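You operate a simulated robot arm through the tools that you are given. There is no shell and no other tool. Be economical: measure what you need, move in short steps, check, and stop when the job is done.

You run a simulated robot arm. Do the job below in one go: nothing can be reset, and whatever is moved stays where it is left.

Task
Set the white cup on the white saucer, pour tea and add sugar.
Fine: tea to about the line; one spoonful of sugar by the yellow spoon; jug and spoon go back.

Only the result counts: the job must be done as asked and must still hold three seconds after the hand-in. Knocking over, shifting, dropping, spilling or breaking anything else fails it.

Robot
A 7-joint arm with a two-finger parallel gripper, fixed in place. Base frame: the origin is at the foot of the arm, x ahead of it, y to its left, z up; the work surface is at about z = 0. Units: mm, degrees, N and s.
With the tool pointing down near the work surface it reaches from about 220 to 580 mm from the base axis. Its first joint turns from -66.0 to 66.0 degrees. Payload 2.5 kg.
The TCP is the grasp point between the finger pads, 23 mm short of the fingertips. In the tool frame z runs along the fingers and y along their closing line. Largest opening 94 mm; finger width 38, thickness 10; the body of the gripper, 54 by 96 mm, starts 39 mm behind the TCP.
Orientation is that of the tool frame in the base frame, as a unit quaternion [x, y, z, w]. With the fingers straight down and closing along the base's y, the tool's x points along the base's -x, its y along +y and its z along -z.

Tools
- The arm moves only by the tool arm_command. Its arguments are lists of equal length, an entry for each row: "claw": the opening, from 0 (shut) to 1 (fully open); "dp": the shift along the base's x, y, z in mm, a list of three; "rot": the turn, a rotation vector about the base's x, y, z in degrees, a list of three. In form: {"claw": [claw, ...], "dp": [[x, y, z], ...], "rot": [[wx, wy, wz], ...]}. A call has 1 to 20 rows; each row shifts and turns the commanded pose from where the row before left it. Each row takes 0.2 s and may step no farther than 50 mm and 8.6 degrees from the row before; otherwise, or with a gripper value out of range, the whole call is refused. Where a pose cannot be reached the arm comes as near as it can. A force on the tool above 40 N (or 10 N above the force at the start of the call, whichever is more), or a blocked arm, ends the call early, and 0.2 s more pass. Each finger travels about 108 mm/s and halts on what it meets, pressing with about 22 N; the grip force reading is that of the motor and also rises with nothing between the fingers. The clock runs only during rows and for 0.2 s after the last one: add rows that do not move to give the fingers time. The reply holds the time, the measured pose of the TCP, the force on the tool along the base axes, the opening and the grip force, in the units named above and with some noise, and new pictures: "views" is both (left out), scene, wrist or none.
- Cameras (640 x 400 px; columns grow to the right, rows downward): "scene" is fixed at [112.5, -408.5, 535.1]; the picture's right is [0.86, -0.52, 0.00], its down [-0.33, -0.55, -0.76] and it looks along [0.39, 0.66, -0.64] (base axes); focal length 216 px, centre (320, 200). "wrist" rides on the gripper at [-39, 0, -44] in the tool frame; the picture's right is [0.00, -1.00, 0.00], its down [0.97, 0.00, -0.24] and it looks along [0.24, 0.00, 0.97] (tool axes); focal length 218 px, centre (320, 200). There is no depth. A picture from a camera that has moved, and an enlarged one, comes with that camera's place and axes in the base frame and with its lens.
- zoom(camera, box): a new picture of the part [left, top, right, bottom] of that camera's present view, enlarged. It takes no simulated time.
- finish_job(): hands the job in; it is judged then, once.

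Go step by step. Nothing tells you positions but the pictures and the camera data: compare them with the known pose of the tool, close in by small moves and look again before you grip or let go. The budget is 120 turns and 150 pictures, counting those below and the enlarged ones. Unless the task says otherwise, let go and move clear before handing in, and close with one line.

The tools are called after ">>>" as name(argument=value, ...) on one line, values as JSON. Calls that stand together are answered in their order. arm_command: Moves the arm, as the interface text tells. Its arguments: {"type":"object","properties":{"claw":{"type":"array"},"dp":{"type":"array"},"rot":{"type":"array"},"views":{"type":"string","enum":["both","scene","wrist","none"]}},"required":["claw","dp","rot"]} The other tools are called the same way: zoom (camera, box) takes an enlarged picture of a part of a camera's view; finish_job () hands the job in.

At the start:

```text
t: 0.0
tool_pos: [431.2, 146.1, 402.7]
tool_rot: [0.001, 1.0, 0.0, 0.002]
contact_force: [0.2, 0.2, 0.2]
gripper_width: 94.1
finger_force: 0.0
```

scene: 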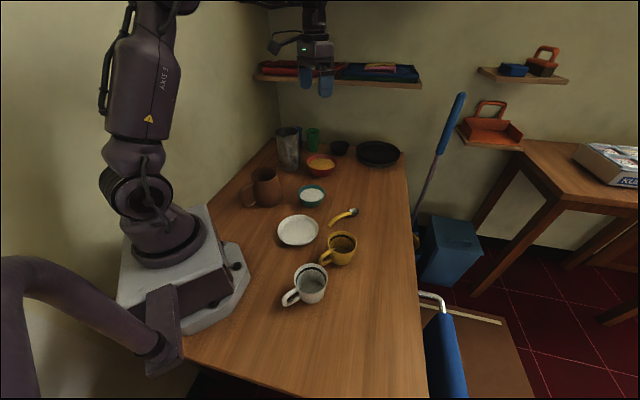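
wrist: 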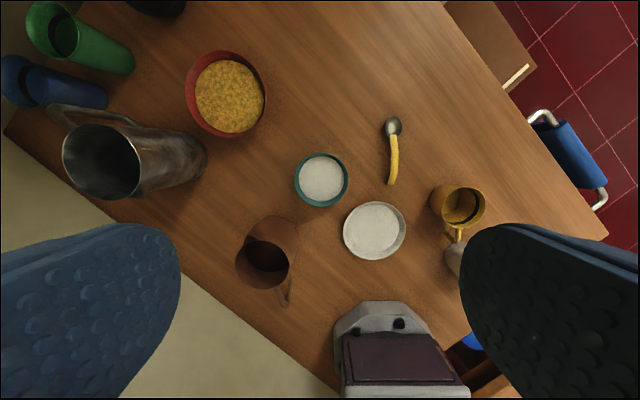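

I see a white cup and a yellow cup in front, the saucer, a spoon, a sugar bowl and a brown jug, plus other vessels further back. I'll zoom in to check the details before moving.

>>> zoom(camera="scene", box=[230, 110, 410, 222])

>>> zoom(camera="scene", box=[250, 200, 390, 312])

>>> zoom(camera="wrist", box=[200, 100, 500, 310])

```text
3.56 times, centred on (320, 166) of scene
camera zoom: at [112.5, -408.5, 535.1], right [0.86, -0.52, 0.0], down [-0.33, -0.55, -0.76], along [0.39, 0.66, -0.64], focal length 768 px, centre (320, 321)
```

zoom: 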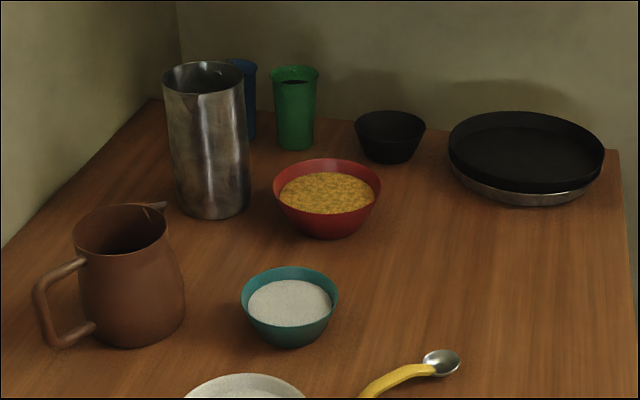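

```text
3.57 times, centred on (320, 256) of scene
camera zoom: at [112.5, -408.5, 535.1], right [0.86, -0.52, 0.0], down [-0.33, -0.55, -0.76], along [0.39, 0.66, -0.64], focal length 772 px, centre (320, 0)
```

zoom: 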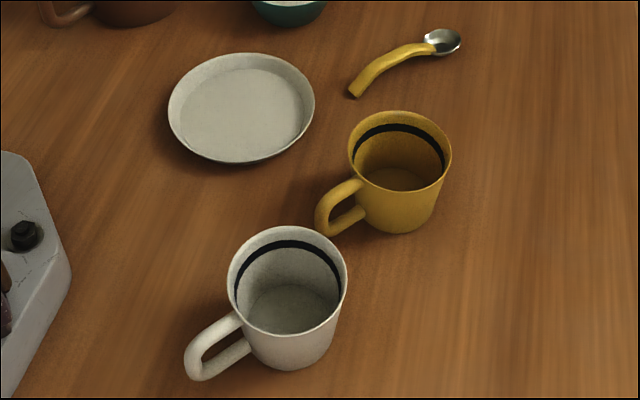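

```text
1.90 times, centred on (350, 205) of wrist
camera zoom: at [470.9, 146.8, 446.0], right [0.0, -1.0, 0.0], down [-0.97, 0.0, 0.24], along [-0.24, 0.0, -0.97], focal length 416 px, centre (263, 190)
```

zoom: 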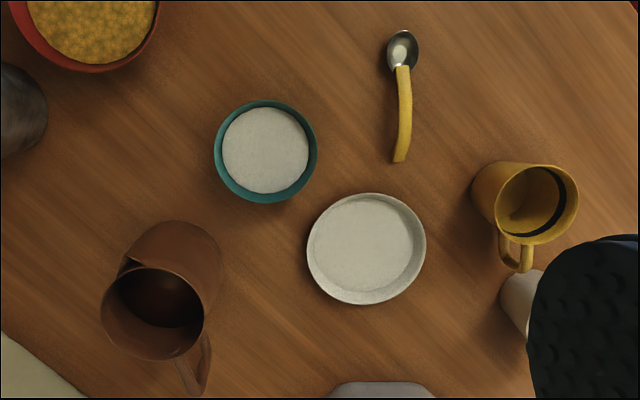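

The brown jug with a spout looks like the tea jug, and the teal bowl looks like the sugar. The saucer is near (293, 34), the white cup near (223, -180) and the jug near (270, 250). I'll move over the jug to look inside.

>>> arm_command(claw=[1, 1, 1, 1, 1], dp=[[-35, 25, 0], [-35, 25, 0], [-30, 25, 0], [0, 0, 0], [0, 0, 0]], rot=[[0, 0, 0], [0, 0, 0], [0, 0, 0], [0, 0, 0], [0, 0, 0]])

```text
t: 1.2
tool_pos: [329.1, 221.5, 402.3]
tool_rot: [0.0, 1.0, 0.001, 0.001]
contact_force: [0.0, -0.4, 0.4]
gripper_width: 94.0
finger_force: 0.1
camera wrist: at [368.8, 221.6, 445.6], right [0.0, -1.0, 0.0], down [-0.97, 0.0, 0.24], along [-0.24, 0.0, -0.97], focal length 218 px, centre (320, 200)
```

scene: 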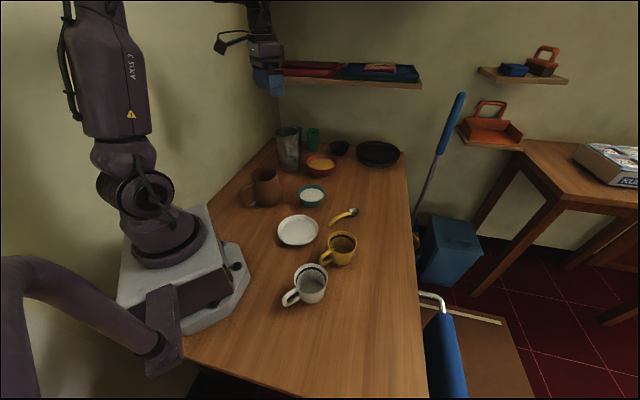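
wrist: 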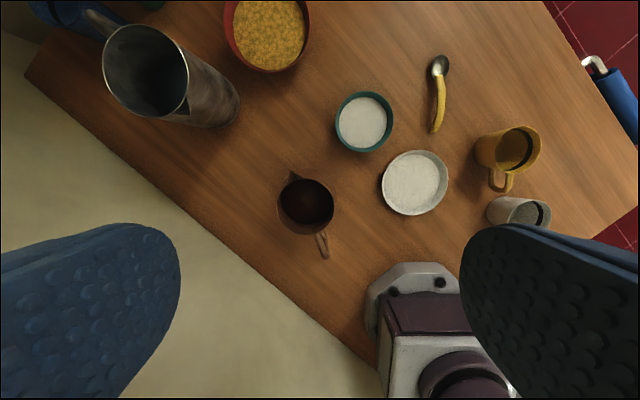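

>>> zoom(camera="wrist", box=[250, 150, 378, 270])

>>> zoom(camera="wrist", box=[320, 40, 560, 240])

>>> zoom(camera="wrist", box=[90, 0, 250, 130])

```text
3.33 times, centred on (314, 210) of wrist
camera zoom: at [368.8, 221.6, 445.6], right [0.0, -1.0, 0.0], down [-0.97, 0.0, 0.24], along [-0.24, 0.0, -0.97], focal length 728 px, centre (340, 167)
```

zoom: 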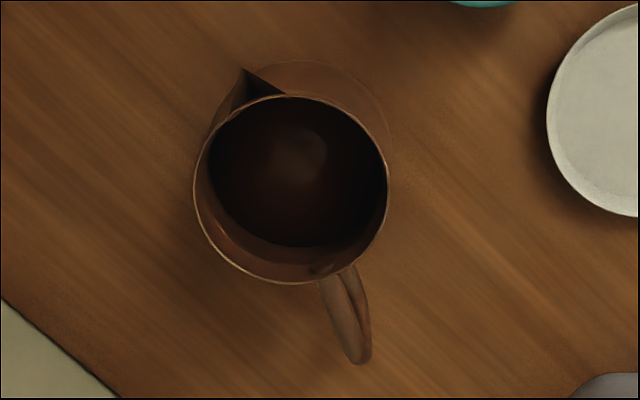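

```text
2.00 times, centred on (440, 140) of wrist
camera zoom: at [368.8, 221.6, 445.6], right [0.0, -1.0, 0.0], down [-0.97, 0.0, 0.24], along [-0.24, 0.0, -0.97], focal length 436 px, centre (80, 320)
```

zoom: 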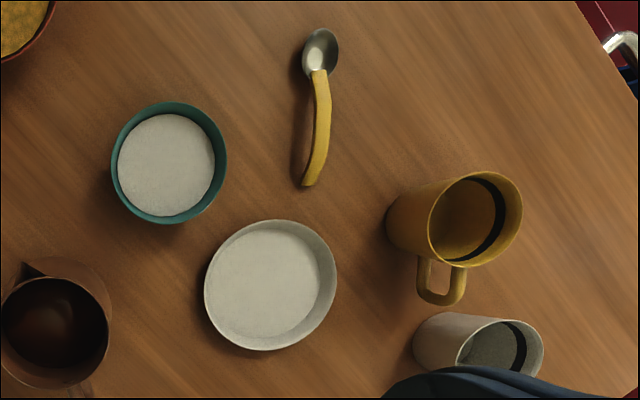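

```text
3.08 times, centred on (170, 65) of wrist
camera zoom: at [368.8, 221.6, 445.6], right [0.0, -1.0, 0.0], down [-0.97, 0.0, 0.24], along [-0.24, 0.0, -0.97], focal length 672 px, centre (782, 615)
```

zoom: 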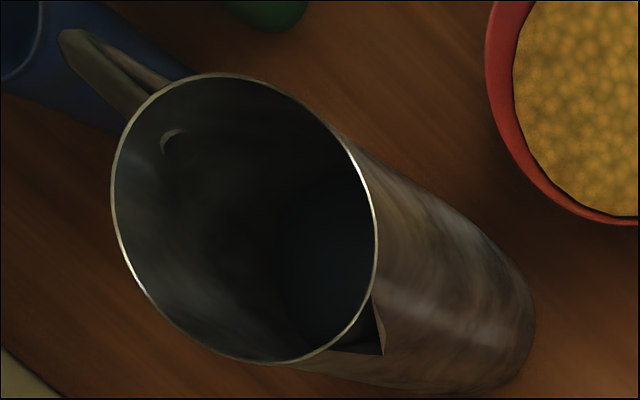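

The brown jug holds dark tea; its spout points along about +20° and its handle points back towards the arm. Next I'll go above the white cup at about (228, -171) and look.

>>> arm_command(claw=[1, 1, 1, 1, 1, 1, 1, 1, 1, 1, 1, 1], dp=[[0, -40, 0], [0, -40, 0], [0, -40, 0], [0, -40, 0], [0, -40, 0], [-10, -40, -20], [-20, -40, -30], [-20, -40, -30], [-20, -40, -35], [-20, -32, -35], [0, 0, 0], [0, 0, 0]], rot=[[0, 0, 0], [0, 0, 0], [0, 0, 0], [0, 0, 0], [0, 0, 0], [0, 0, 0], [0, 0, 0], [0, 0, 0], [0, 0, 0], [0, 0, 0], [0, 0, 0], [0, 0, 0]])

```text
refused: row 7 steps farther than a row can; nothing moved
```

>>> arm_command(claw=[1, 1, 1, 1, 1, 1, 1, 1, 1, 1, 1, 1], dp=[[0, -40, 0], [0, -40, 0], [0, -40, 0], [0, -40, 0], [0, -40, -10], [-10, -40, -20], [-20, -38, -20], [-20, -38, -20], [-20, -38, -20], [-20, -38, -20], [0, 0, -40], [0, 0, 0]], rot=[[0, 0, 0], [0, 0, 0], [0, 0, 0], [0, 0, 0], [0, 0, 0], [0, 0, 0], [0, 0, 0], [0, 0, 0], [0, 0, 0], [0, 0, 0], [0, 0, 0], [0, 0, 0]])

```text
t: 3.8
tool_pos: [239.4, -169.7, 253.5]
tool_rot: [0.0, 1.0, 0.0, 0.001]
contact_force: [-0.9, 0.9, 0.8]
gripper_width: 93.9
finger_force: 0.1
camera wrist: at [280.0, -169.3, 296.2], right [0.0, -1.0, 0.0], down [-0.97, 0.0, 0.24], along [-0.24, 0.0, -0.97], focal length 218 px, centre (320, 200)
```

scene: 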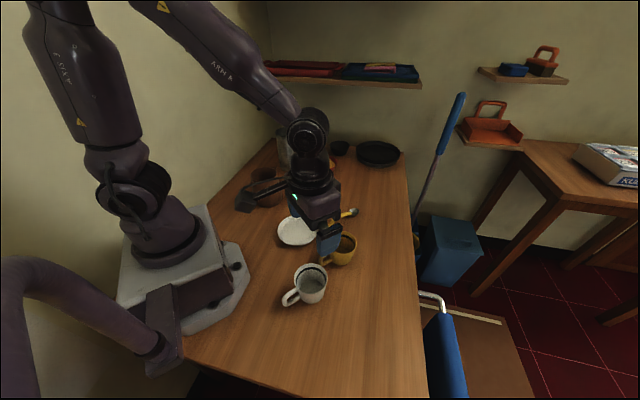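
wrist: 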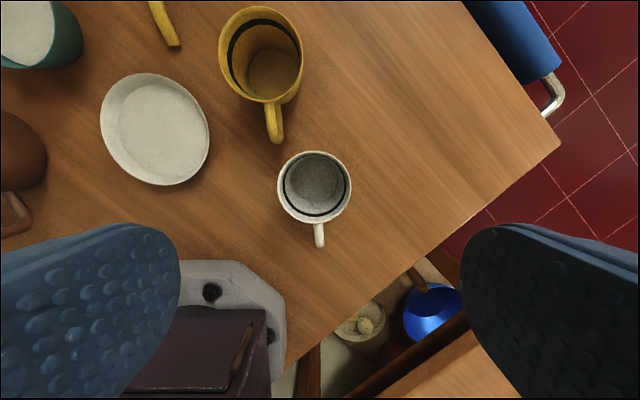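

The white cup's rim centre is near (239, -164), about 75 mm wide, with its handle towards -x. I'll centre over it and descend part way.

>>> arm_command(claw=[1, 1, 1, 1, 1], dp=[[-1, 5.5, -30], [0, 0, -40], [0, 0, -35], [0, 0, 0], [0, 0, 0]], rot=[[0, 0, 0], [0, 0, 0], [0, 0, 0], [0, 0, 0], [0, 0, 0]])

```text
t: 5.0
tool_pos: [238.8, -162.8, 147.9]
tool_rot: [0.0, 1.0, -0.001, 0.0]
contact_force: [0.1, -0.1, 0.3]
gripper_width: 93.7
finger_force: 0.0
camera wrist: at [279.1, -163.0, 191.5], right [0.0, -1.0, 0.0], down [-0.97, 0.0, 0.24], along [-0.24, 0.0, -0.97], focal length 218 px, centre (320, 200)
```

scene: 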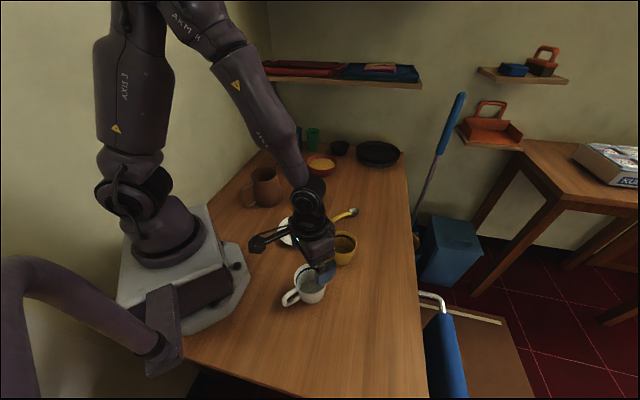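
wrist: 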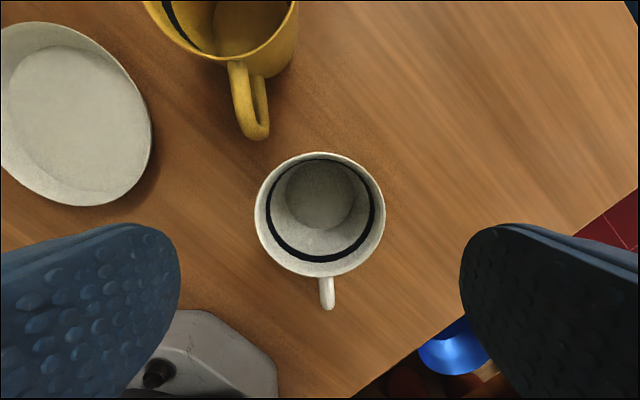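

The cup is centred under the gripper, with its rim at about z = 68 and about 78 mm across. I'll descend to grip height and look once more before closing.

>>> arm_command(claw=[1, 1, 1, 1, 1, 1], dp=[[1, 0, -25], [0, 0, -25], [0, 0, -25], [0, 0, -25], [0, 0, 0], [0, 0, 0]], rot=[[0, 0, 0], [0, 0, 0], [0, 0, 0], [0, 0, 0], [0, 0, 0], [0, 0, 0]])

```text
t: 6.4
tool_pos: [241.3, -164.7, 46.9]
tool_rot: [0.001, 1.0, 0.0, 0.001]
contact_force: [0.0, -0.8, -0.4]
gripper_width: 93.8
finger_force: 0.0
camera wrist: at [281.7, -164.5, 90.3], right [0.0, -1.0, 0.0], down [-0.97, 0.0, 0.24], along [-0.24, 0.0, -0.97], focal length 218 px, centre (320, 200)
```

scene: 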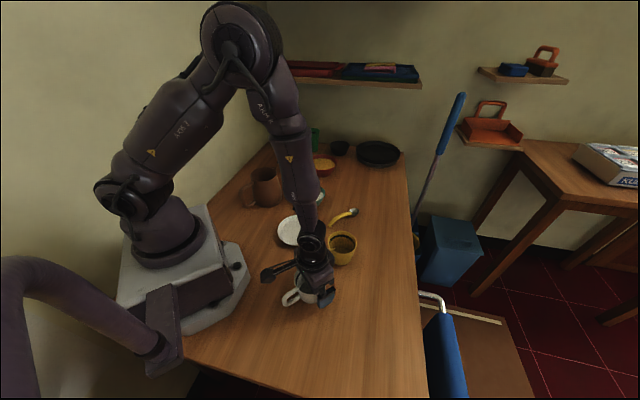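
wrist: 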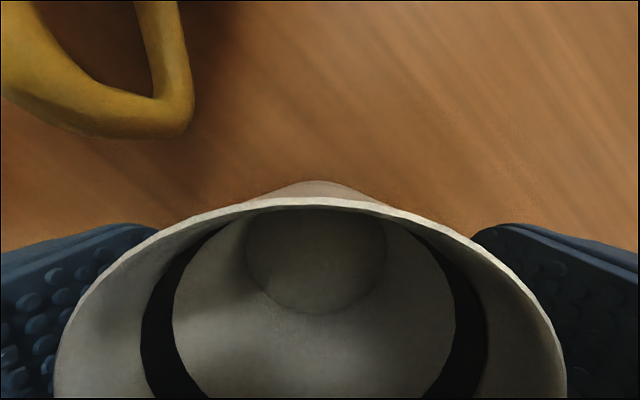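

The fingers straddle the cup evenly. I'll close and check the grip.

>>> arm_command(claw=[0.8, 0.6, 0.5, 0.5], dp=[[0, 0, 0], [0, 0, 0], [0, 0, 0], [0, 0, 0]], rot=[[0, 0, 0], [0, 0, 0], [0, 0, 0], [0, 0, 0]], views="none")

```text
t: 7.4
tool_pos: [240.5, -164.3, 47.3]
tool_rot: [-0.001, 1.0, 0.0, 0.001]
contact_force: [-0.1, 0.6, -0.5]
gripper_width: 74.3
finger_force: 22.0
```

The grip holds at 74 mm. I'll lift straight up.

>>> arm_command(claw=[0.3, 0.3, 0.3, 0.3, 0.3, 0.3, 0.3], dp=[[0, 0, 10], [0, 0, 20], [0, 0, 25], [0, 0, 30], [0, 0, 30], [0, 0, 0], [0, 0, 0]], rot=[[0, 0, 0], [0, 0, 0], [0, 0, 0], [0, 0, 0], [0, 0, 0], [0, 0, 0], [0, 0, 0]])

```text
t: 9.0
tool_pos: [242.6, -163.8, 164.4]
tool_rot: [0.0, 1.0, 0.0, 0.001]
contact_force: [0.0, 0.0, -2.2]
gripper_width: 73.7
finger_force: 22.2
camera wrist: at [281.3, -164.3, 207.9], right [0.0, -1.0, 0.0], down [-0.97, 0.0, 0.24], along [-0.24, 0.0, -0.97], focal length 218 px, centre (320, 200)
```

scene: 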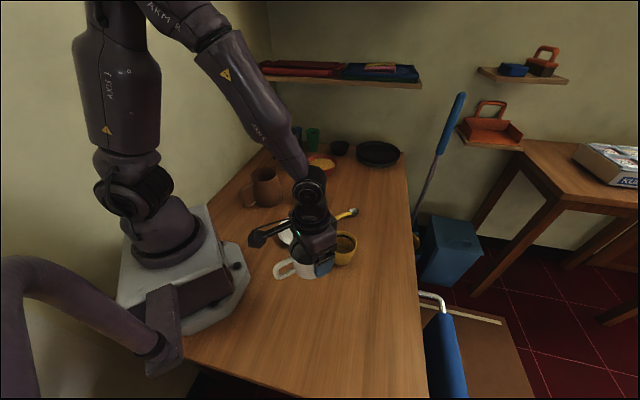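
wrist: 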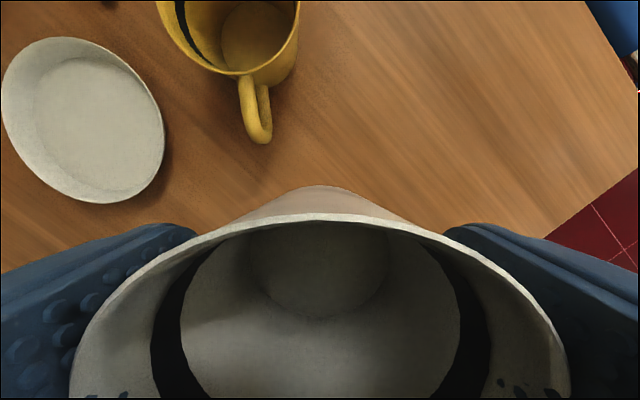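

The cup is up and hanging level. I'll move towards the saucer and stop short, so I can measure its centre with the wrist camera.

>>> arm_command(claw=[0.3, 0.3, 0.3, 0.3, 0.3, 0.3], dp=[[0, 25, 0], [0, 35, 0], [5, 35, 0], [10, 20, 0], [0, 0, 0], [0, 0, 0]], rot=[[0, 0, 0], [0, 0, 0], [0, 0, 0], [0, 0, 0], [0, 0, 0], [0, 0, 0]])

```text
t: 10.4
tool_pos: [256.4, -48.8, 163.2]
tool_rot: [0.0, 1.0, 0.0, 0.001]
contact_force: [0.3, -0.6, -1.5]
gripper_width: 73.6
finger_force: 21.9
camera wrist: at [296.4, -49.0, 206.5], right [0.0, -1.0, 0.0], down [-0.97, 0.0, 0.24], along [-0.24, 0.0, -0.97], focal length 218 px, centre (320, 200)
```

scene: 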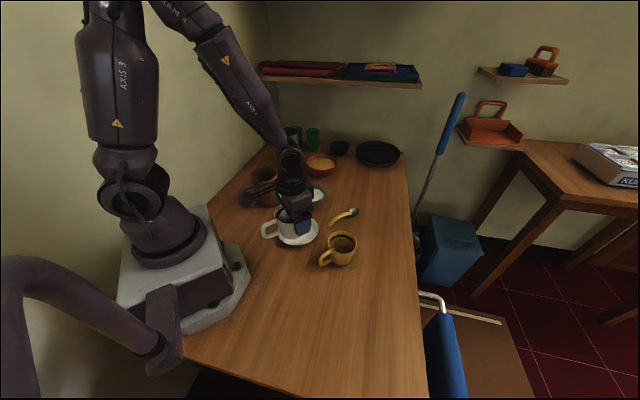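
wrist: 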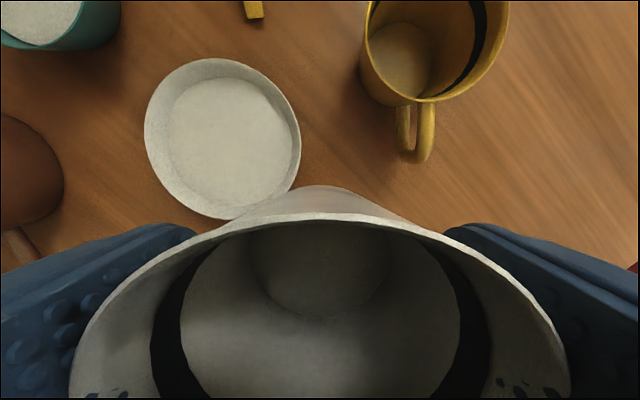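

The saucer centre measures (303, 34). I'll move the cup above it and lower part way.

>>> arm_command(claw=[0.3, 0.3, 0.3, 0.3, 0.3, 0.3, 0.3, 0.3], dp=[[15, 28, 0], [15, 28, 0], [16, 27, 0], [0, 0, -25], [0, 0, -25], [0, 0, -25], [0, 0, 0], [0, 0, 0]], rot=[[0, 0, 0], [0, 0, 0], [0, 0, 0], [0, 0, 0], [0, 0, 0], [0, 0, 0], [0, 0, 0], [0, 0, 0]])

>>> zoom(camera="scene", box=[230, 160, 390, 272])

```text
t: 12.2
tool_pos: [302.1, 34.3, 89.7]
tool_rot: [0.0, 1.0, 0.0, 0.001]
contact_force: [0.2, 0.3, -2.0]
gripper_width: 73.5
finger_force: 21.9
camera wrist: at [341.2, 33.0, 132.2], right [0.0, -1.0, 0.0], down [-0.97, 0.0, 0.24], along [-0.24, 0.0, -0.97], focal length 218 px, centre (320, 200)
```

scene: 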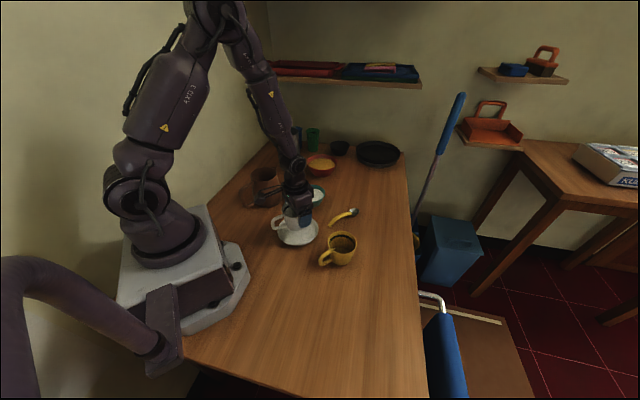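
wrist: 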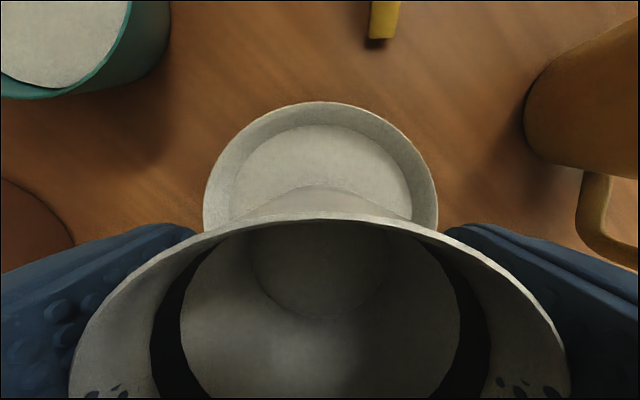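

```text
3.57 times, centred on (310, 216) of scene
camera zoom: at [112.5, -408.5, 535.1], right [0.86, -0.52, 0.0], down [-0.33, -0.55, -0.76], along [0.39, 0.66, -0.64], focal length 772 px, centre (356, 143)
```

zoom: 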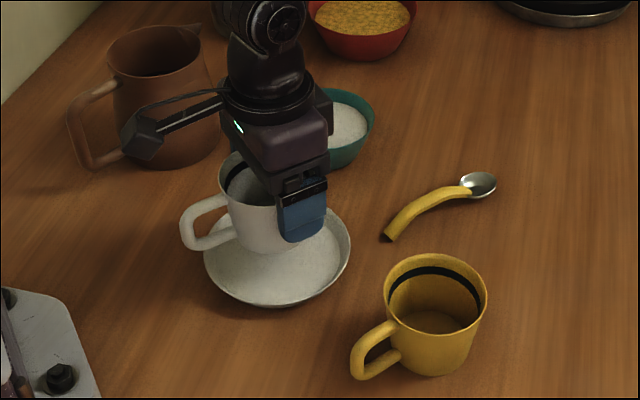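

The cup is centred over the saucer. I'll lower it gently and watch the force.

>>> arm_command(claw=[0.3, 0.3, 0.3, 0.3, 0.3, 0.3], dp=[[0.5, 0, -12], [0, 0, -10], [0, 0, -6], [0, 0, -3], [0, 0, 0], [0, 0, 0]], rot=[[0, 0, 0], [0, 0, 0], [0, 0, 0], [0, 0, 0], [0, 0, 0], [0, 0, 0]], views="none")

>>> zoom(camera="scene", box=[260, 190, 340, 246])

```text
t: 13.6
tool_pos: [302.9, 33.9, 56.3]
tool_rot: [0.0, 1.0, -0.001, 0.001]
contact_force: [-0.3, 0.8, -1.2]
gripper_width: 73.6
finger_force: 22.3
```

```text
7.14 times, centred on (300, 218) of scene
camera zoom: at [112.5, -408.5, 535.1], right [0.86, -0.52, 0.0], down [-0.33, -0.55, -0.76], along [0.39, 0.66, -0.64], focal length 1543 px, centre (463, 71)
```

zoom: 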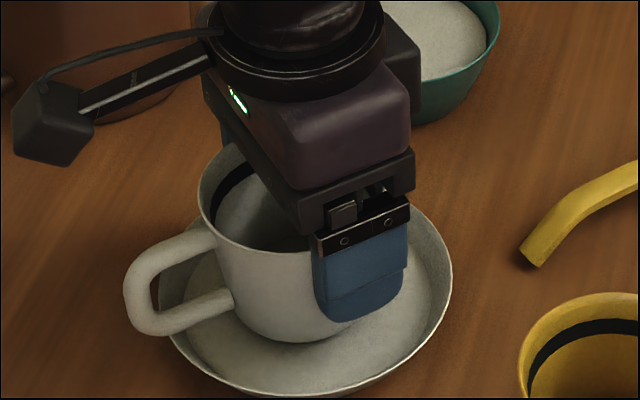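

It's nearly touching. I'll lower in 1 mm steps.

>>> arm_command(claw=[0.3, 0.3, 0.3, 0.3, 0.3], dp=[[0, 0, -1.5], [0, 0, -1], [0, 0, 0], [0, 0, 0], [0, 0, 0]], rot=[[0, 0, 0], [0, 0, 0], [0, 0, 0], [0, 0, 0], [0, 0, 0]], views="none")

```text
t: 14.8
tool_pos: [302.7, 33.2, 54.2]
tool_rot: [0.0, 1.0, 0.0, 0.0]
contact_force: [-1.2, -0.3, 5.6]
gripper_width: 73.7
finger_force: 21.7
```

There is contact at z ≈ 54.5. I'll release and rise straight up.

>>> arm_command(claw=[0.8, 0.85, 0.9, 1, 1, 1, 1, 1, 1, 1, 1], dp=[[0, 0, 0], [0, 0, 0], [0, 0, 0], [0, 0, 0], [0, 0, 0], [0, 0, 15], [0, 0, 30], [0, 0, 40], [0, 0, 45], [0, 0, 0], [0, 0, 0]], rot=[[0, 0, 0], [0, 0, 0], [0, 0, 0], [0, 0, 0], [0, 0, 0], [0, 0, 0], [0, 0, 0], [0, 0, 0], [0, 0, 0], [0, 0, 0], [0, 0, 0]])

```text
t: 17.2
tool_pos: [302.8, 29.9, 184.6]
tool_rot: [-0.001, 1.0, 0.0, 0.001]
contact_force: [-0.1, -0.4, 0.1]
gripper_width: 94.0
finger_force: 0.0
camera wrist: at [342.3, 31.1, 227.3], right [0.0, -1.0, 0.0], down [-0.97, 0.0, 0.24], along [-0.24, 0.0, -0.97], focal length 218 px, centre (320, 200)
```

scene: 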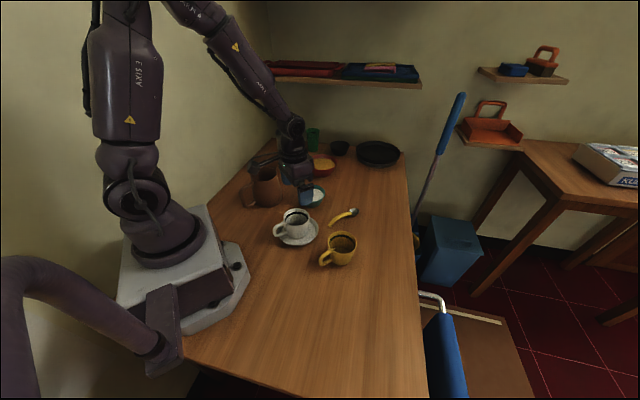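
wrist: 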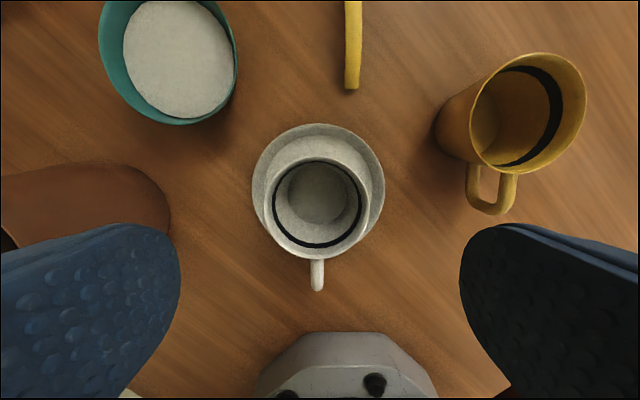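

The cup sits centred on the saucer. Next I'll go to the jug, turning 20° to line up with its handle plane, and look from above.

>>> arm_command(claw=[1, 1, 1, 1, 1, 1, 1, 1, 1], dp=[[-10, 10, 40], [-15, 30, 20], [-15, 35, 0], [-15, 35, 0], [-15, 35, 0], [-12, 30, 0], [0, 0, 0], [0, 0, 0], [0, 0, 0]], rot=[[0, 0, 0], [0, 0, 5], [0, 0, 5], [0, 0, 5], [0, 0, 5], [0, 0, 0], [0, 0, 0], [0, 0, 0], [0, 0, 0]])

```text
t: 19.2
tool_pos: [221.2, 208.8, 243.2]
tool_rot: [-0.174, 0.985, 0.0, 0.0]
contact_force: [0.0, -0.5, -0.9]
gripper_width: 93.8
finger_force: 0.1
camera wrist: at [259.0, 222.0, 287.0], right [0.34, -0.94, 0.0], down [-0.91, -0.33, 0.24], along [-0.22, -0.08, -0.97], focal length 218 px, centre (320, 200)
```

scene: 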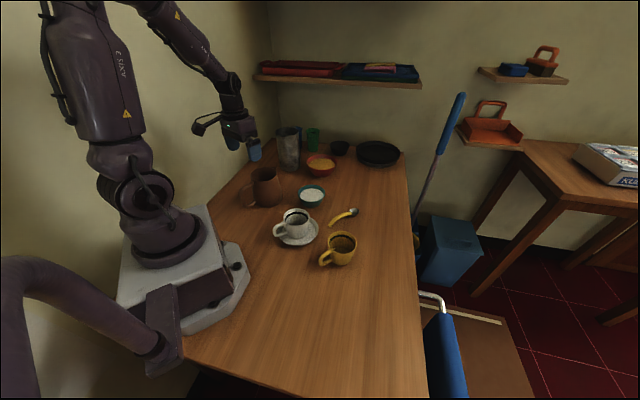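
wrist: 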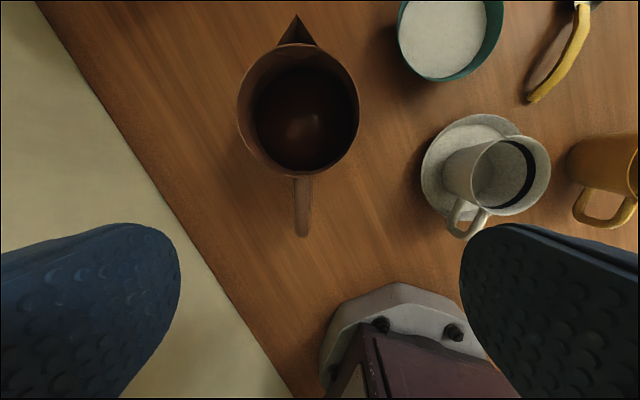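

>>> zoom(camera="wrist", box=[220, 0, 380, 250])

>>> zoom(camera="scene", box=[225, 150, 305, 220])

```text
1.60 times, centred on (300, 125) of wrist
camera zoom: at [259.0, 222.0, 287.0], right [0.34, -0.94, 0.0], down [-0.91, -0.33, 0.24], along [-0.22, -0.08, -0.97], focal length 349 px, centre (352, 320)
```

zoom: 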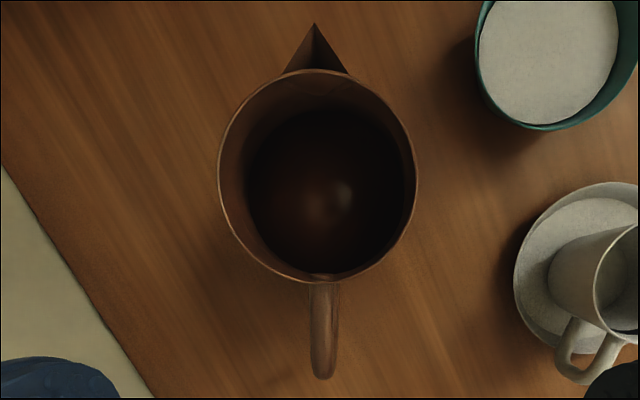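

```text
5.71 times, centred on (265, 185) of scene
camera zoom: at [112.5, -408.5, 535.1], right [0.86, -0.52, 0.0], down [-0.33, -0.55, -0.76], along [0.39, 0.66, -0.64], focal length 1235 px, centre (634, 286)
```

zoom: 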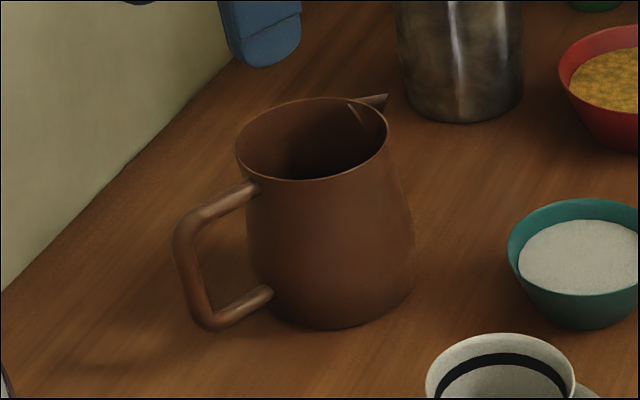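

The jug's handle plane is aligned with the tool, and it is about 40 % full, so pouring needs roughly 60–75° of tilt. Before gripping it I'll test in free air whether the arm can reach a pouring pose that faces -y.

>>> arm_command(claw=[1, 1, 1, 1, 1, 1, 1, 1, 1, 1, 1, 1, 1, 1, 1, 1, 1, 1, 1, 1], dp=[[6, -7, 5], [6, -7, 5], [6, -7, 5], [6, -7, 5], [6, -7, 0], [6, -7, 0], [6, -7, 0], [6, -7, 0], [6, -7, 0], [6, -7, 0], [6, -7, 0], [6, -7, 0], [6, -5, 0], [0, 0, 0], [0, 0, 0], [0, 0, 0], [0, 0, 0], [0, 0, 0], [0, 0, 0], [0, 0, 0]], rot=[[0, 0, -8.5], [0, 0, -8.5], [0, 0, -8.5], [0, 0, -8.5], [0, 0, -8.5], [0, 0, -8.5], [0, 0, -8.5], [0, 0, -8.5], [0, 0, -8.5], [0, 0, -8.5], [0, 0, -8.5], [0, 0, -8.5], [0, 0, -8], [8.5, 0, 0], [8.5, 0, 0], [8.5, 0, 0], [8.5, 0, 0], [8.5, 0, 0], [8.5, 0, 0], [0, 0, 0]], views="scene")

```text
t: 23.4
tool_pos: [299.2, 120.1, 263.6]
tool_rot: [0.638, 0.639, 0.304, -0.305]
contact_force: [0.8, 0.1, 0.0]
gripper_width: 93.9
finger_force: 0.1
```

scene: 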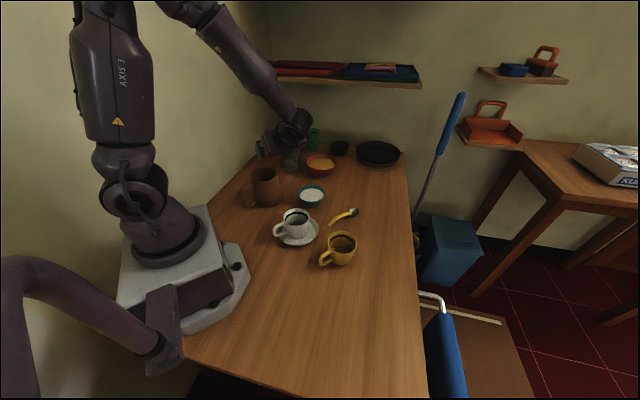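

It reaches 51° of tilt. I'll test on to about 85°.

>>> arm_command(claw=[1, 1, 1, 1, 1], dp=[[0, 0, 0], [0, 0, 0], [0, 0, 0], [0, 0, 0], [0, 0, 0]], rot=[[8.5, 0, 0], [8.5, 0, 0], [8.5, 0, 0], [8.5, 0, 0], [0, 0, 0]], views="scene")

>>> zoom(camera="scene", box=[200, 60, 360, 260])

```text
t: 24.6
tool_pos: [298.5, 120.4, 263.4]
tool_rot: [0.522, 0.522, 0.478, -0.477]
contact_force: [-0.2, -0.5, 0.0]
gripper_width: 94.2
finger_force: 0.1
```

scene: 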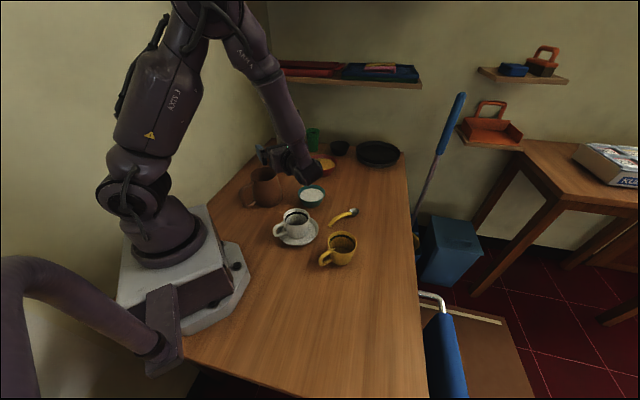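

```text
2.00 times, centred on (280, 160) of scene
camera zoom: at [112.5, -408.5, 535.1], right [0.86, -0.52, 0.0], down [-0.33, -0.55, -0.76], along [0.39, 0.66, -0.64], focal length 432 px, centre (400, 280)
```

zoom: 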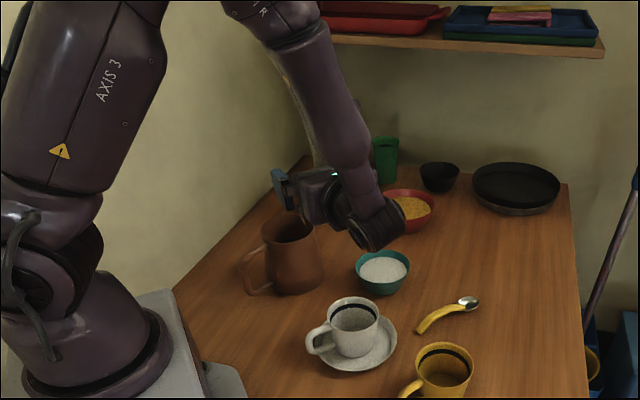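

The arm reaches 85° here, and the cup stays visible. I'll go back over the jug handle by the reverse path.

>>> arm_command(claw=[1, 1, 1, 1, 1, 1, 1, 1, 1, 1, 1], dp=[[0, 0, 0], [0, 0, 0], [0, 0, 0], [0, 0, 0], [0, 0, 0], [0, 0, 0], [0, 0, 0], [0, 0, 0], [0, 0, 0], [0, 0, 0], [0, 0, 0]], rot=[[-8.5, 0, 0], [-8.5, 0, 0], [-8.5, 0, 0], [-8.5, 0, 0], [-8.5, 0, 0], [-8.5, 0, 0], [-8.5, 0, 0], [-8.5, 0, 0], [-8.5, 0, 0], [-8.5, 0, 0], [0, 0, 0]], views="none")

>>> arm_command(claw=[1, 1, 1, 1, 1, 1, 1, 1, 1, 1, 1, 1, 1, 1, 1], dp=[[-8, 7, 0], [-8, 7, 0], [-8, 7, 0], [-8, 7, 0], [-8, 7, 0], [-8, 8, 0], [-8, 8, 0], [-8, 8, 0], [-8, 8, 0], [-8, 7, 0], [-8, 7, -5], [-8, 7, -20], [-8, 7, -20], [0, 0, 0], [0, 0, 0]], rot=[[0, 0, 8.5], [0, 0, 8.5], [0, 0, 8.5], [0, 0, 8.5], [0, 0, 8.5], [0, 0, 8.5], [0, 0, 8.5], [0, 0, 8.5], [0, 0, 8.5], [0, 0, 8.5], [0, 0, 8.5], [0, 0, 8.5], [0, 0, 8], [0, 0, 0], [0, 0, 0]])

```text
t: 27.0
tool_pos: [299.5, 119.7, 264.0]
tool_rot: [0.707, 0.707, 0.0, 0.001]
contact_force: [0.0, 1.0, 0.5]
gripper_width: 94.0
finger_force: 0.0
```

```text
t: 30.2
tool_pos: [195.0, 214.9, 216.9]
tool_rot: [-0.175, 0.985, 0.0, 0.001]
contact_force: [0.0, 0.5, 0.7]
gripper_width: 93.8
finger_force: 0.0
camera wrist: at [232.4, 228.1, 261.5], right [0.34, -0.94, 0.0], down [-0.91, -0.33, 0.24], along [-0.22, -0.08, -0.97], focal length 218 px, centre (320, 200)
```

scene: 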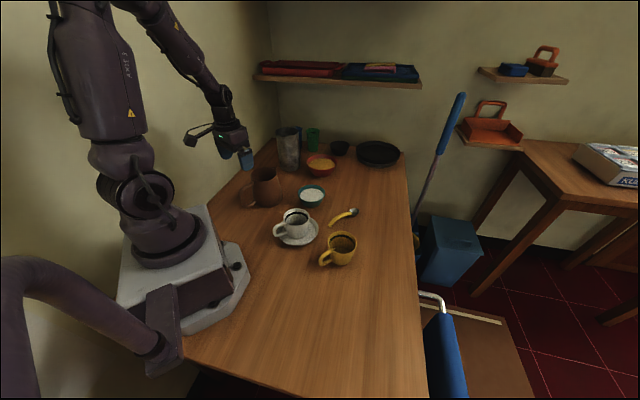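
wrist: 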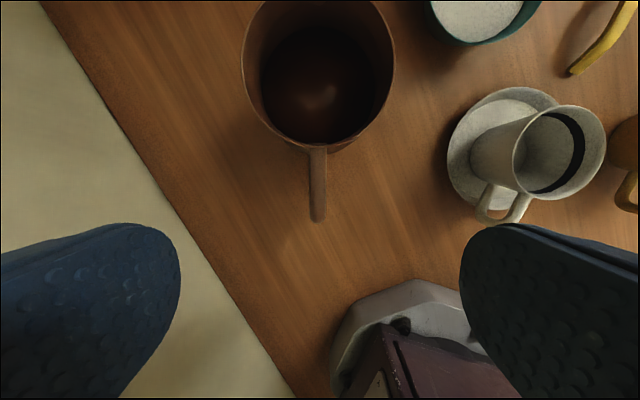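

The handle is centred to within about 2 mm. I'll descend around its upper corner.

>>> arm_command(claw=[1, 1, 1, 0.8, 0.6, 0.6, 0.6], dp=[[1, 1.5, -40], [1, 1.5, -40], [0, 0, -30], [0, 0, -17], [0, 0, -10], [0, 0, 0], [0, 0, 0]], rot=[[0, 0, 0], [0, 0, 0], [0, 0, 0], [0, 0, 0], [0, 0, 0], [0, 0, 0], [0, 0, 0]])

>>> zoom(camera="scene", box=[210, 130, 310, 215])

```text
t: 31.8
tool_pos: [195.1, 216.3, 82.2]
tool_rot: [-0.173, 0.985, 0.0, 0.0]
contact_force: [0.9, -0.5, -0.3]
gripper_width: 56.3
finger_force: 0.0
camera wrist: at [232.7, 230.1, 125.9], right [0.34, -0.94, 0.0], down [-0.91, -0.33, 0.24], along [-0.22, -0.08, -0.97], focal length 218 px, centre (320, 200)
```

scene: 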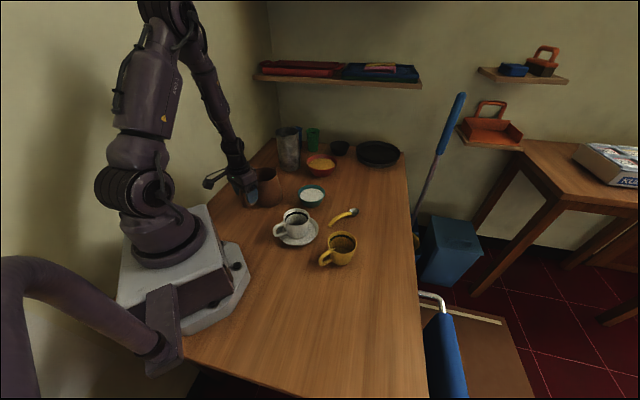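
wrist: 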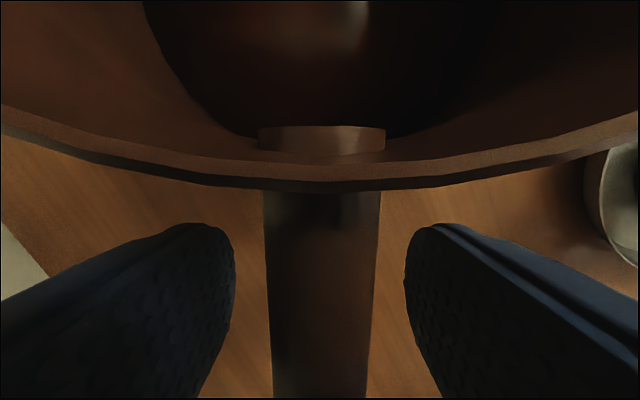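

```text
4.71 times, centred on (260, 172) of scene
camera zoom: at [112.5, -408.5, 535.1], right [0.86, -0.52, 0.0], down [-0.33, -0.55, -0.76], along [0.39, 0.66, -0.64], focal length 1017 px, centre (602, 329)
```

zoom: 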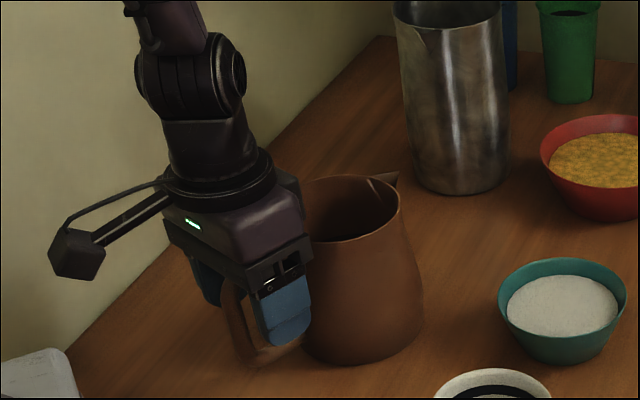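

The handle is centred between the fingers. I'll close and read the grip, then lift slightly.

>>> arm_command(claw=[0.4, 0.2, 0.05, 0, 0, 0], dp=[[0, 0, 0], [0, 0, 0], [0, 0, 0], [0, 0, 0], [0, 0, 0], [0, 0, 0]], rot=[[0, 0, 0], [0, 0, 0], [0, 0, 0], [0, 0, 0], [0, 0, 0], [0, 0, 0]], views="none")

>>> arm_command(claw=[0, 0, 0, 0, 0], dp=[[0, 0, 3], [0, 0, 4], [0, 0, 5], [0, 0, 0], [0, 0, 0]], rot=[[0, 0, 0], [0, 0, 0], [0, 0, 0], [0, 0, 0], [0, 0, 0]])

>>> zoom(camera="scene", box=[210, 130, 310, 215])

```text
t: 33.2
tool_pos: [195.4, 216.5, 82.2]
tool_rot: [-0.174, 0.985, 0.0, 0.001]
contact_force: [0.6, -1.6, 1.0]
gripper_width: 12.8
finger_force: 22.2
```

```text
t: 34.4
tool_pos: [196.9, 219.5, 94.2]
tool_rot: [-0.173, 0.985, 0.0, 0.0]
contact_force: [-0.1, 0.3, -7.7]
gripper_width: 13.0
finger_force: 22.0
camera wrist: at [233.2, 231.2, 137.4], right [0.34, -0.94, 0.0], down [-0.91, -0.33, 0.24], along [-0.23, -0.08, -0.97], focal length 218 px, centre (320, 200)
```

scene: 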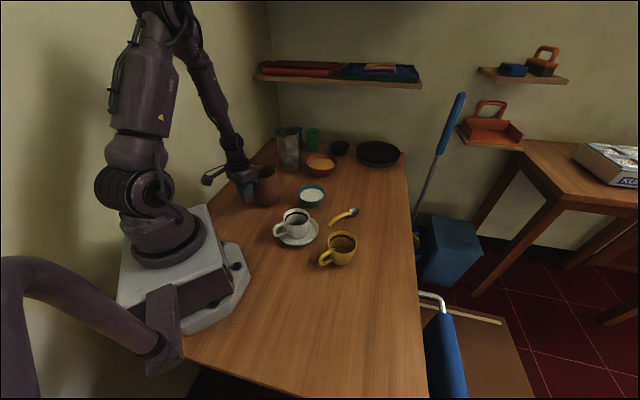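
wrist: 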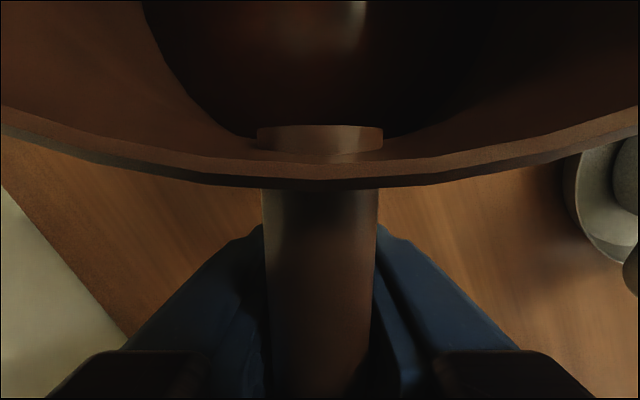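

```text
4.71 times, centred on (260, 172) of scene
camera zoom: at [112.6, -408.5, 535.1], right [0.86, -0.52, 0.0], down [-0.33, -0.55, -0.76], along [0.39, 0.66, -0.64], focal length 1017 px, centre (602, 329)
```

zoom: 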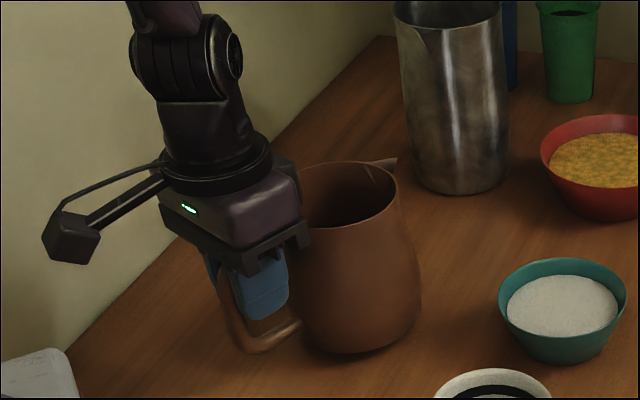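

The jug is held firmly and level, at about 0.78 kg in all. I'll lift it to z ≈ 205, then carry and turn it so the spout faces -y above the cup, slowly.

>>> arm_command(claw=[0, 0, 0, 0, 0, 0, 0], dp=[[0, 0, 10], [0, 0, 20], [0, 0, 25], [0, 0, 25], [0, 0, 20], [0, 0, 10], [0, 0, 0]], rot=[[0, 0, 0], [0, 0, 0], [0, 0, 0], [0, 0, 0], [0, 0, 0], [0, 0, 0], [0, 0, 0]], views="none")

>>> arm_command(claw=[0, 0, 0, 0, 0, 0, 0, 0, 0, 0, 0, 0, 0, 0, 0, 0, 0, 0, 0, 0], dp=[[3, -1, 0], [5, -1, 0], [6, -1, 0], [6, -2, 0], [6, -2, 0], [6, -2, 0], [6, -2, 0], [6, -2, 0], [6, -2, 0], [6, -2, 0], [6, -2, 0], [6, -2, 0], [6, -1, 0], [6, -1, 0], [6, -1, 0], [6, -1, 0], [6, 0, 0], [5, 0, 0], [2, 0, 0], [0, 0, 0]], rot=[[0, 0, -3], [0, 0, -5], [0, 0, -6], [0, 0, -6], [0, 0, -6], [0, 0, -6], [0, 0, -6.5], [0, 0, -6.5], [0, 0, -6.5], [0, 0, -6.5], [0, 0, -6.5], [0, 0, -6.5], [0, 0, -6.5], [0, 0, -6.5], [0, 0, -6], [0, 0, -6], [0, 0, -6], [0, 0, -5], [0, 0, -2.5], [0, 0, 0]])

>>> zoom(camera="scene", box=[220, 120, 350, 260])

```text
t: 36.0
tool_pos: [197.0, 217.5, 204.0]
tool_rot: [-0.173, 0.985, 0.0, 0.0]
contact_force: [-0.4, 0.0, -7.9]
gripper_width: 12.6
finger_force: 22.3
```

```text
t: 40.2
tool_pos: [300.9, 192.4, 204.6]
tool_rot: [0.704, 0.71, 0.0, 0.0]
contact_force: [0.8, 0.6, -7.5]
gripper_width: 12.9
finger_force: 22.8
camera wrist: at [302.3, 153.9, 247.8], right [-1.0, -0.01, 0.0], down [-0.01, 0.97, 0.24], along [0.0, 0.24, -0.97], focal length 218 px, centre (320, 200)
```

scene: 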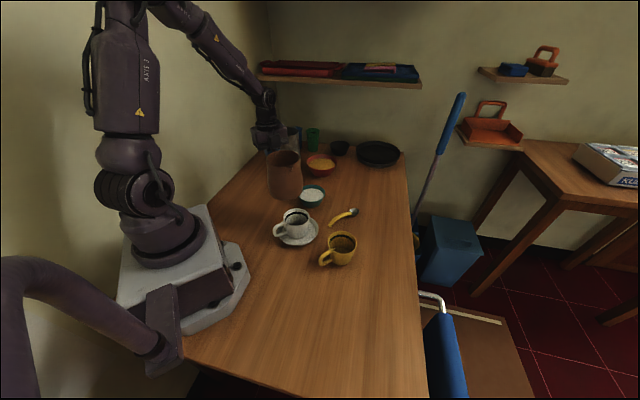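
wrist: 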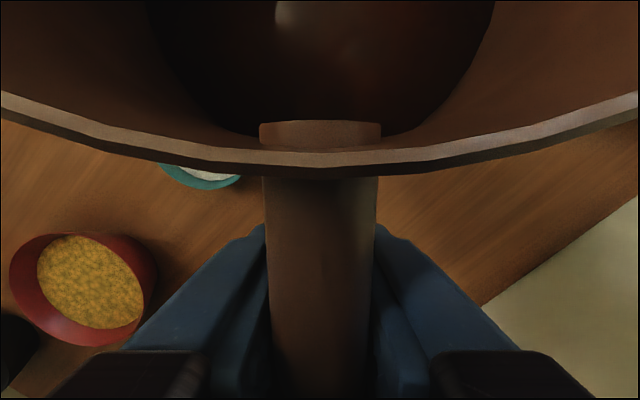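

```text
2.86 times, centred on (285, 190) of scene
camera zoom: at [112.6, -408.5, 535.1], right [0.86, -0.52, 0.0], down [-0.33, -0.55, -0.76], along [0.39, 0.66, -0.64], focal length 617 px, centre (420, 229)
```

zoom: 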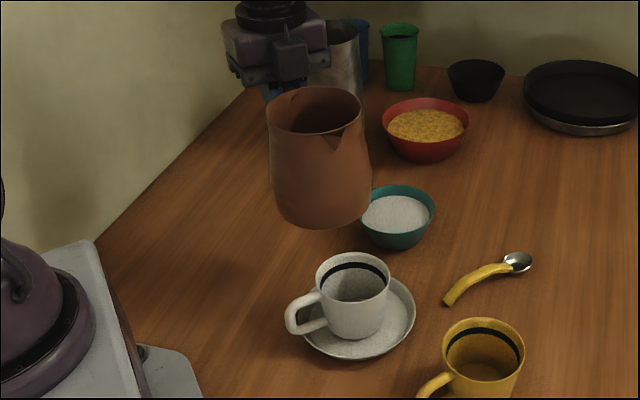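

The jug is level over the cup with its spout facing -y. I'll tilt to 40°, still short of flow.

>>> arm_command(claw=[0, 0, 0, 0, 0, 0, 0, 0, 0], dp=[[0, -1, -1], [0, -2, -2], [0, -2, -3], [0, -2, -3], [0, -2, -3], [0, -2, -3], [0, -1, -2], [0, 0, 0], [0, 0, 0]], rot=[[4, 0, 0], [6, 0, 0], [6, 0, 0], [6, 0, 0], [6, 0, 0], [6, 0, 0], [6, 0, 0], [0, 0, 0], [0, 0, 0]])

>>> zoom(camera="scene", box=[250, 150, 350, 250])

```text
t: 42.2
tool_pos: [302.4, 180.5, 187.4]
tool_rot: [0.663, 0.667, 0.242, -0.239]
contact_force: [-0.4, 0.4, -7.1]
gripper_width: 12.4
finger_force: 22.0
camera wrist: at [302.7, 122.6, 194.8], right [-1.0, -0.01, -0.01], down [-0.01, 0.59, 0.81], along [0.0, 0.81, -0.59], focal length 218 px, centre (320, 200)
```

scene: 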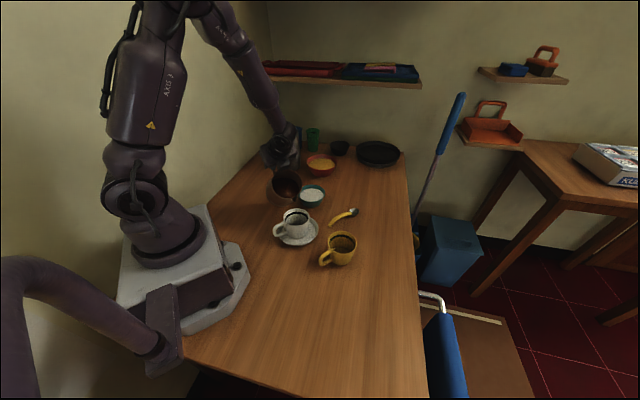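
wrist: 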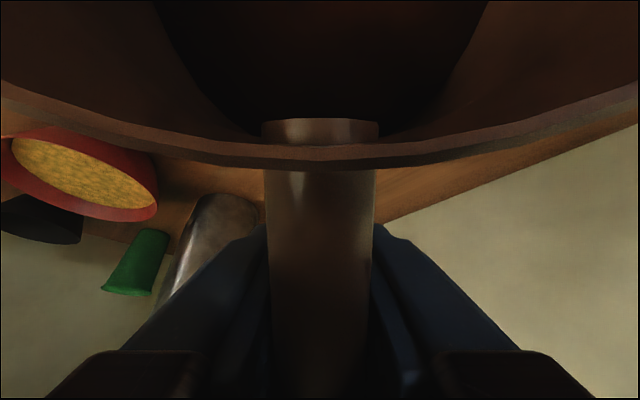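

```text
4.00 times, centred on (300, 200) of scene
camera zoom: at [112.6, -408.5, 535.1], right [0.86, -0.52, 0.0], down [-0.33, -0.55, -0.76], along [0.39, 0.66, -0.64], focal length 864 px, centre (400, 200)
```

zoom: 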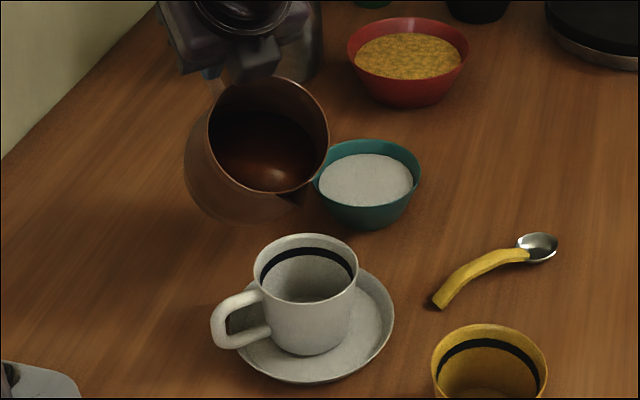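

The tea is approaching the spout. I'll tilt to 48° and bring the spout tip over the cup's near half.

>>> arm_command(claw=[0, 0, 0, 0, 0], dp=[[0, -6, 6], [0, -6, 5], [0, -6, 5], [0, 0, 0], [0, 0, 0]], rot=[[2, 0, 0], [3, 0, 0], [3, 0, 0], [0, 0, 0], [0, 0, 0]], views="none")

>>> zoom(camera="scene", box=[260, 165, 340, 250])

```text
t: 43.4
tool_pos: [300.5, 163.6, 201.4]
tool_rot: [0.644, 0.649, 0.289, -0.285]
contact_force: [0.0, 0.4, -7.0]
gripper_width: 12.7
finger_force: 21.8
```

```text
4.71 times, centred on (300, 208) of scene
camera zoom: at [112.6, -408.5, 535.1], right [0.86, -0.52, 0.0], down [-0.33, -0.55, -0.76], along [0.39, 0.66, -0.64], focal length 1017 px, centre (414, 165)
```

zoom: 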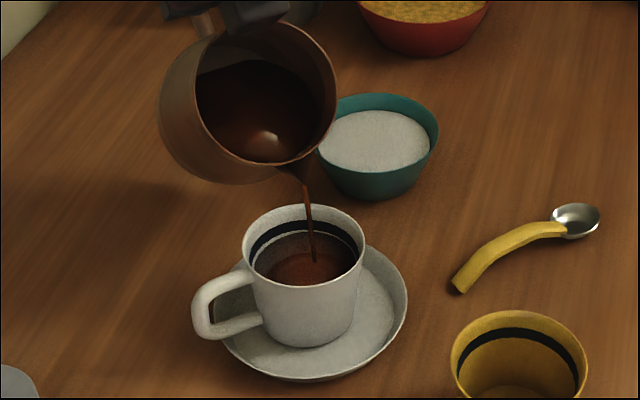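

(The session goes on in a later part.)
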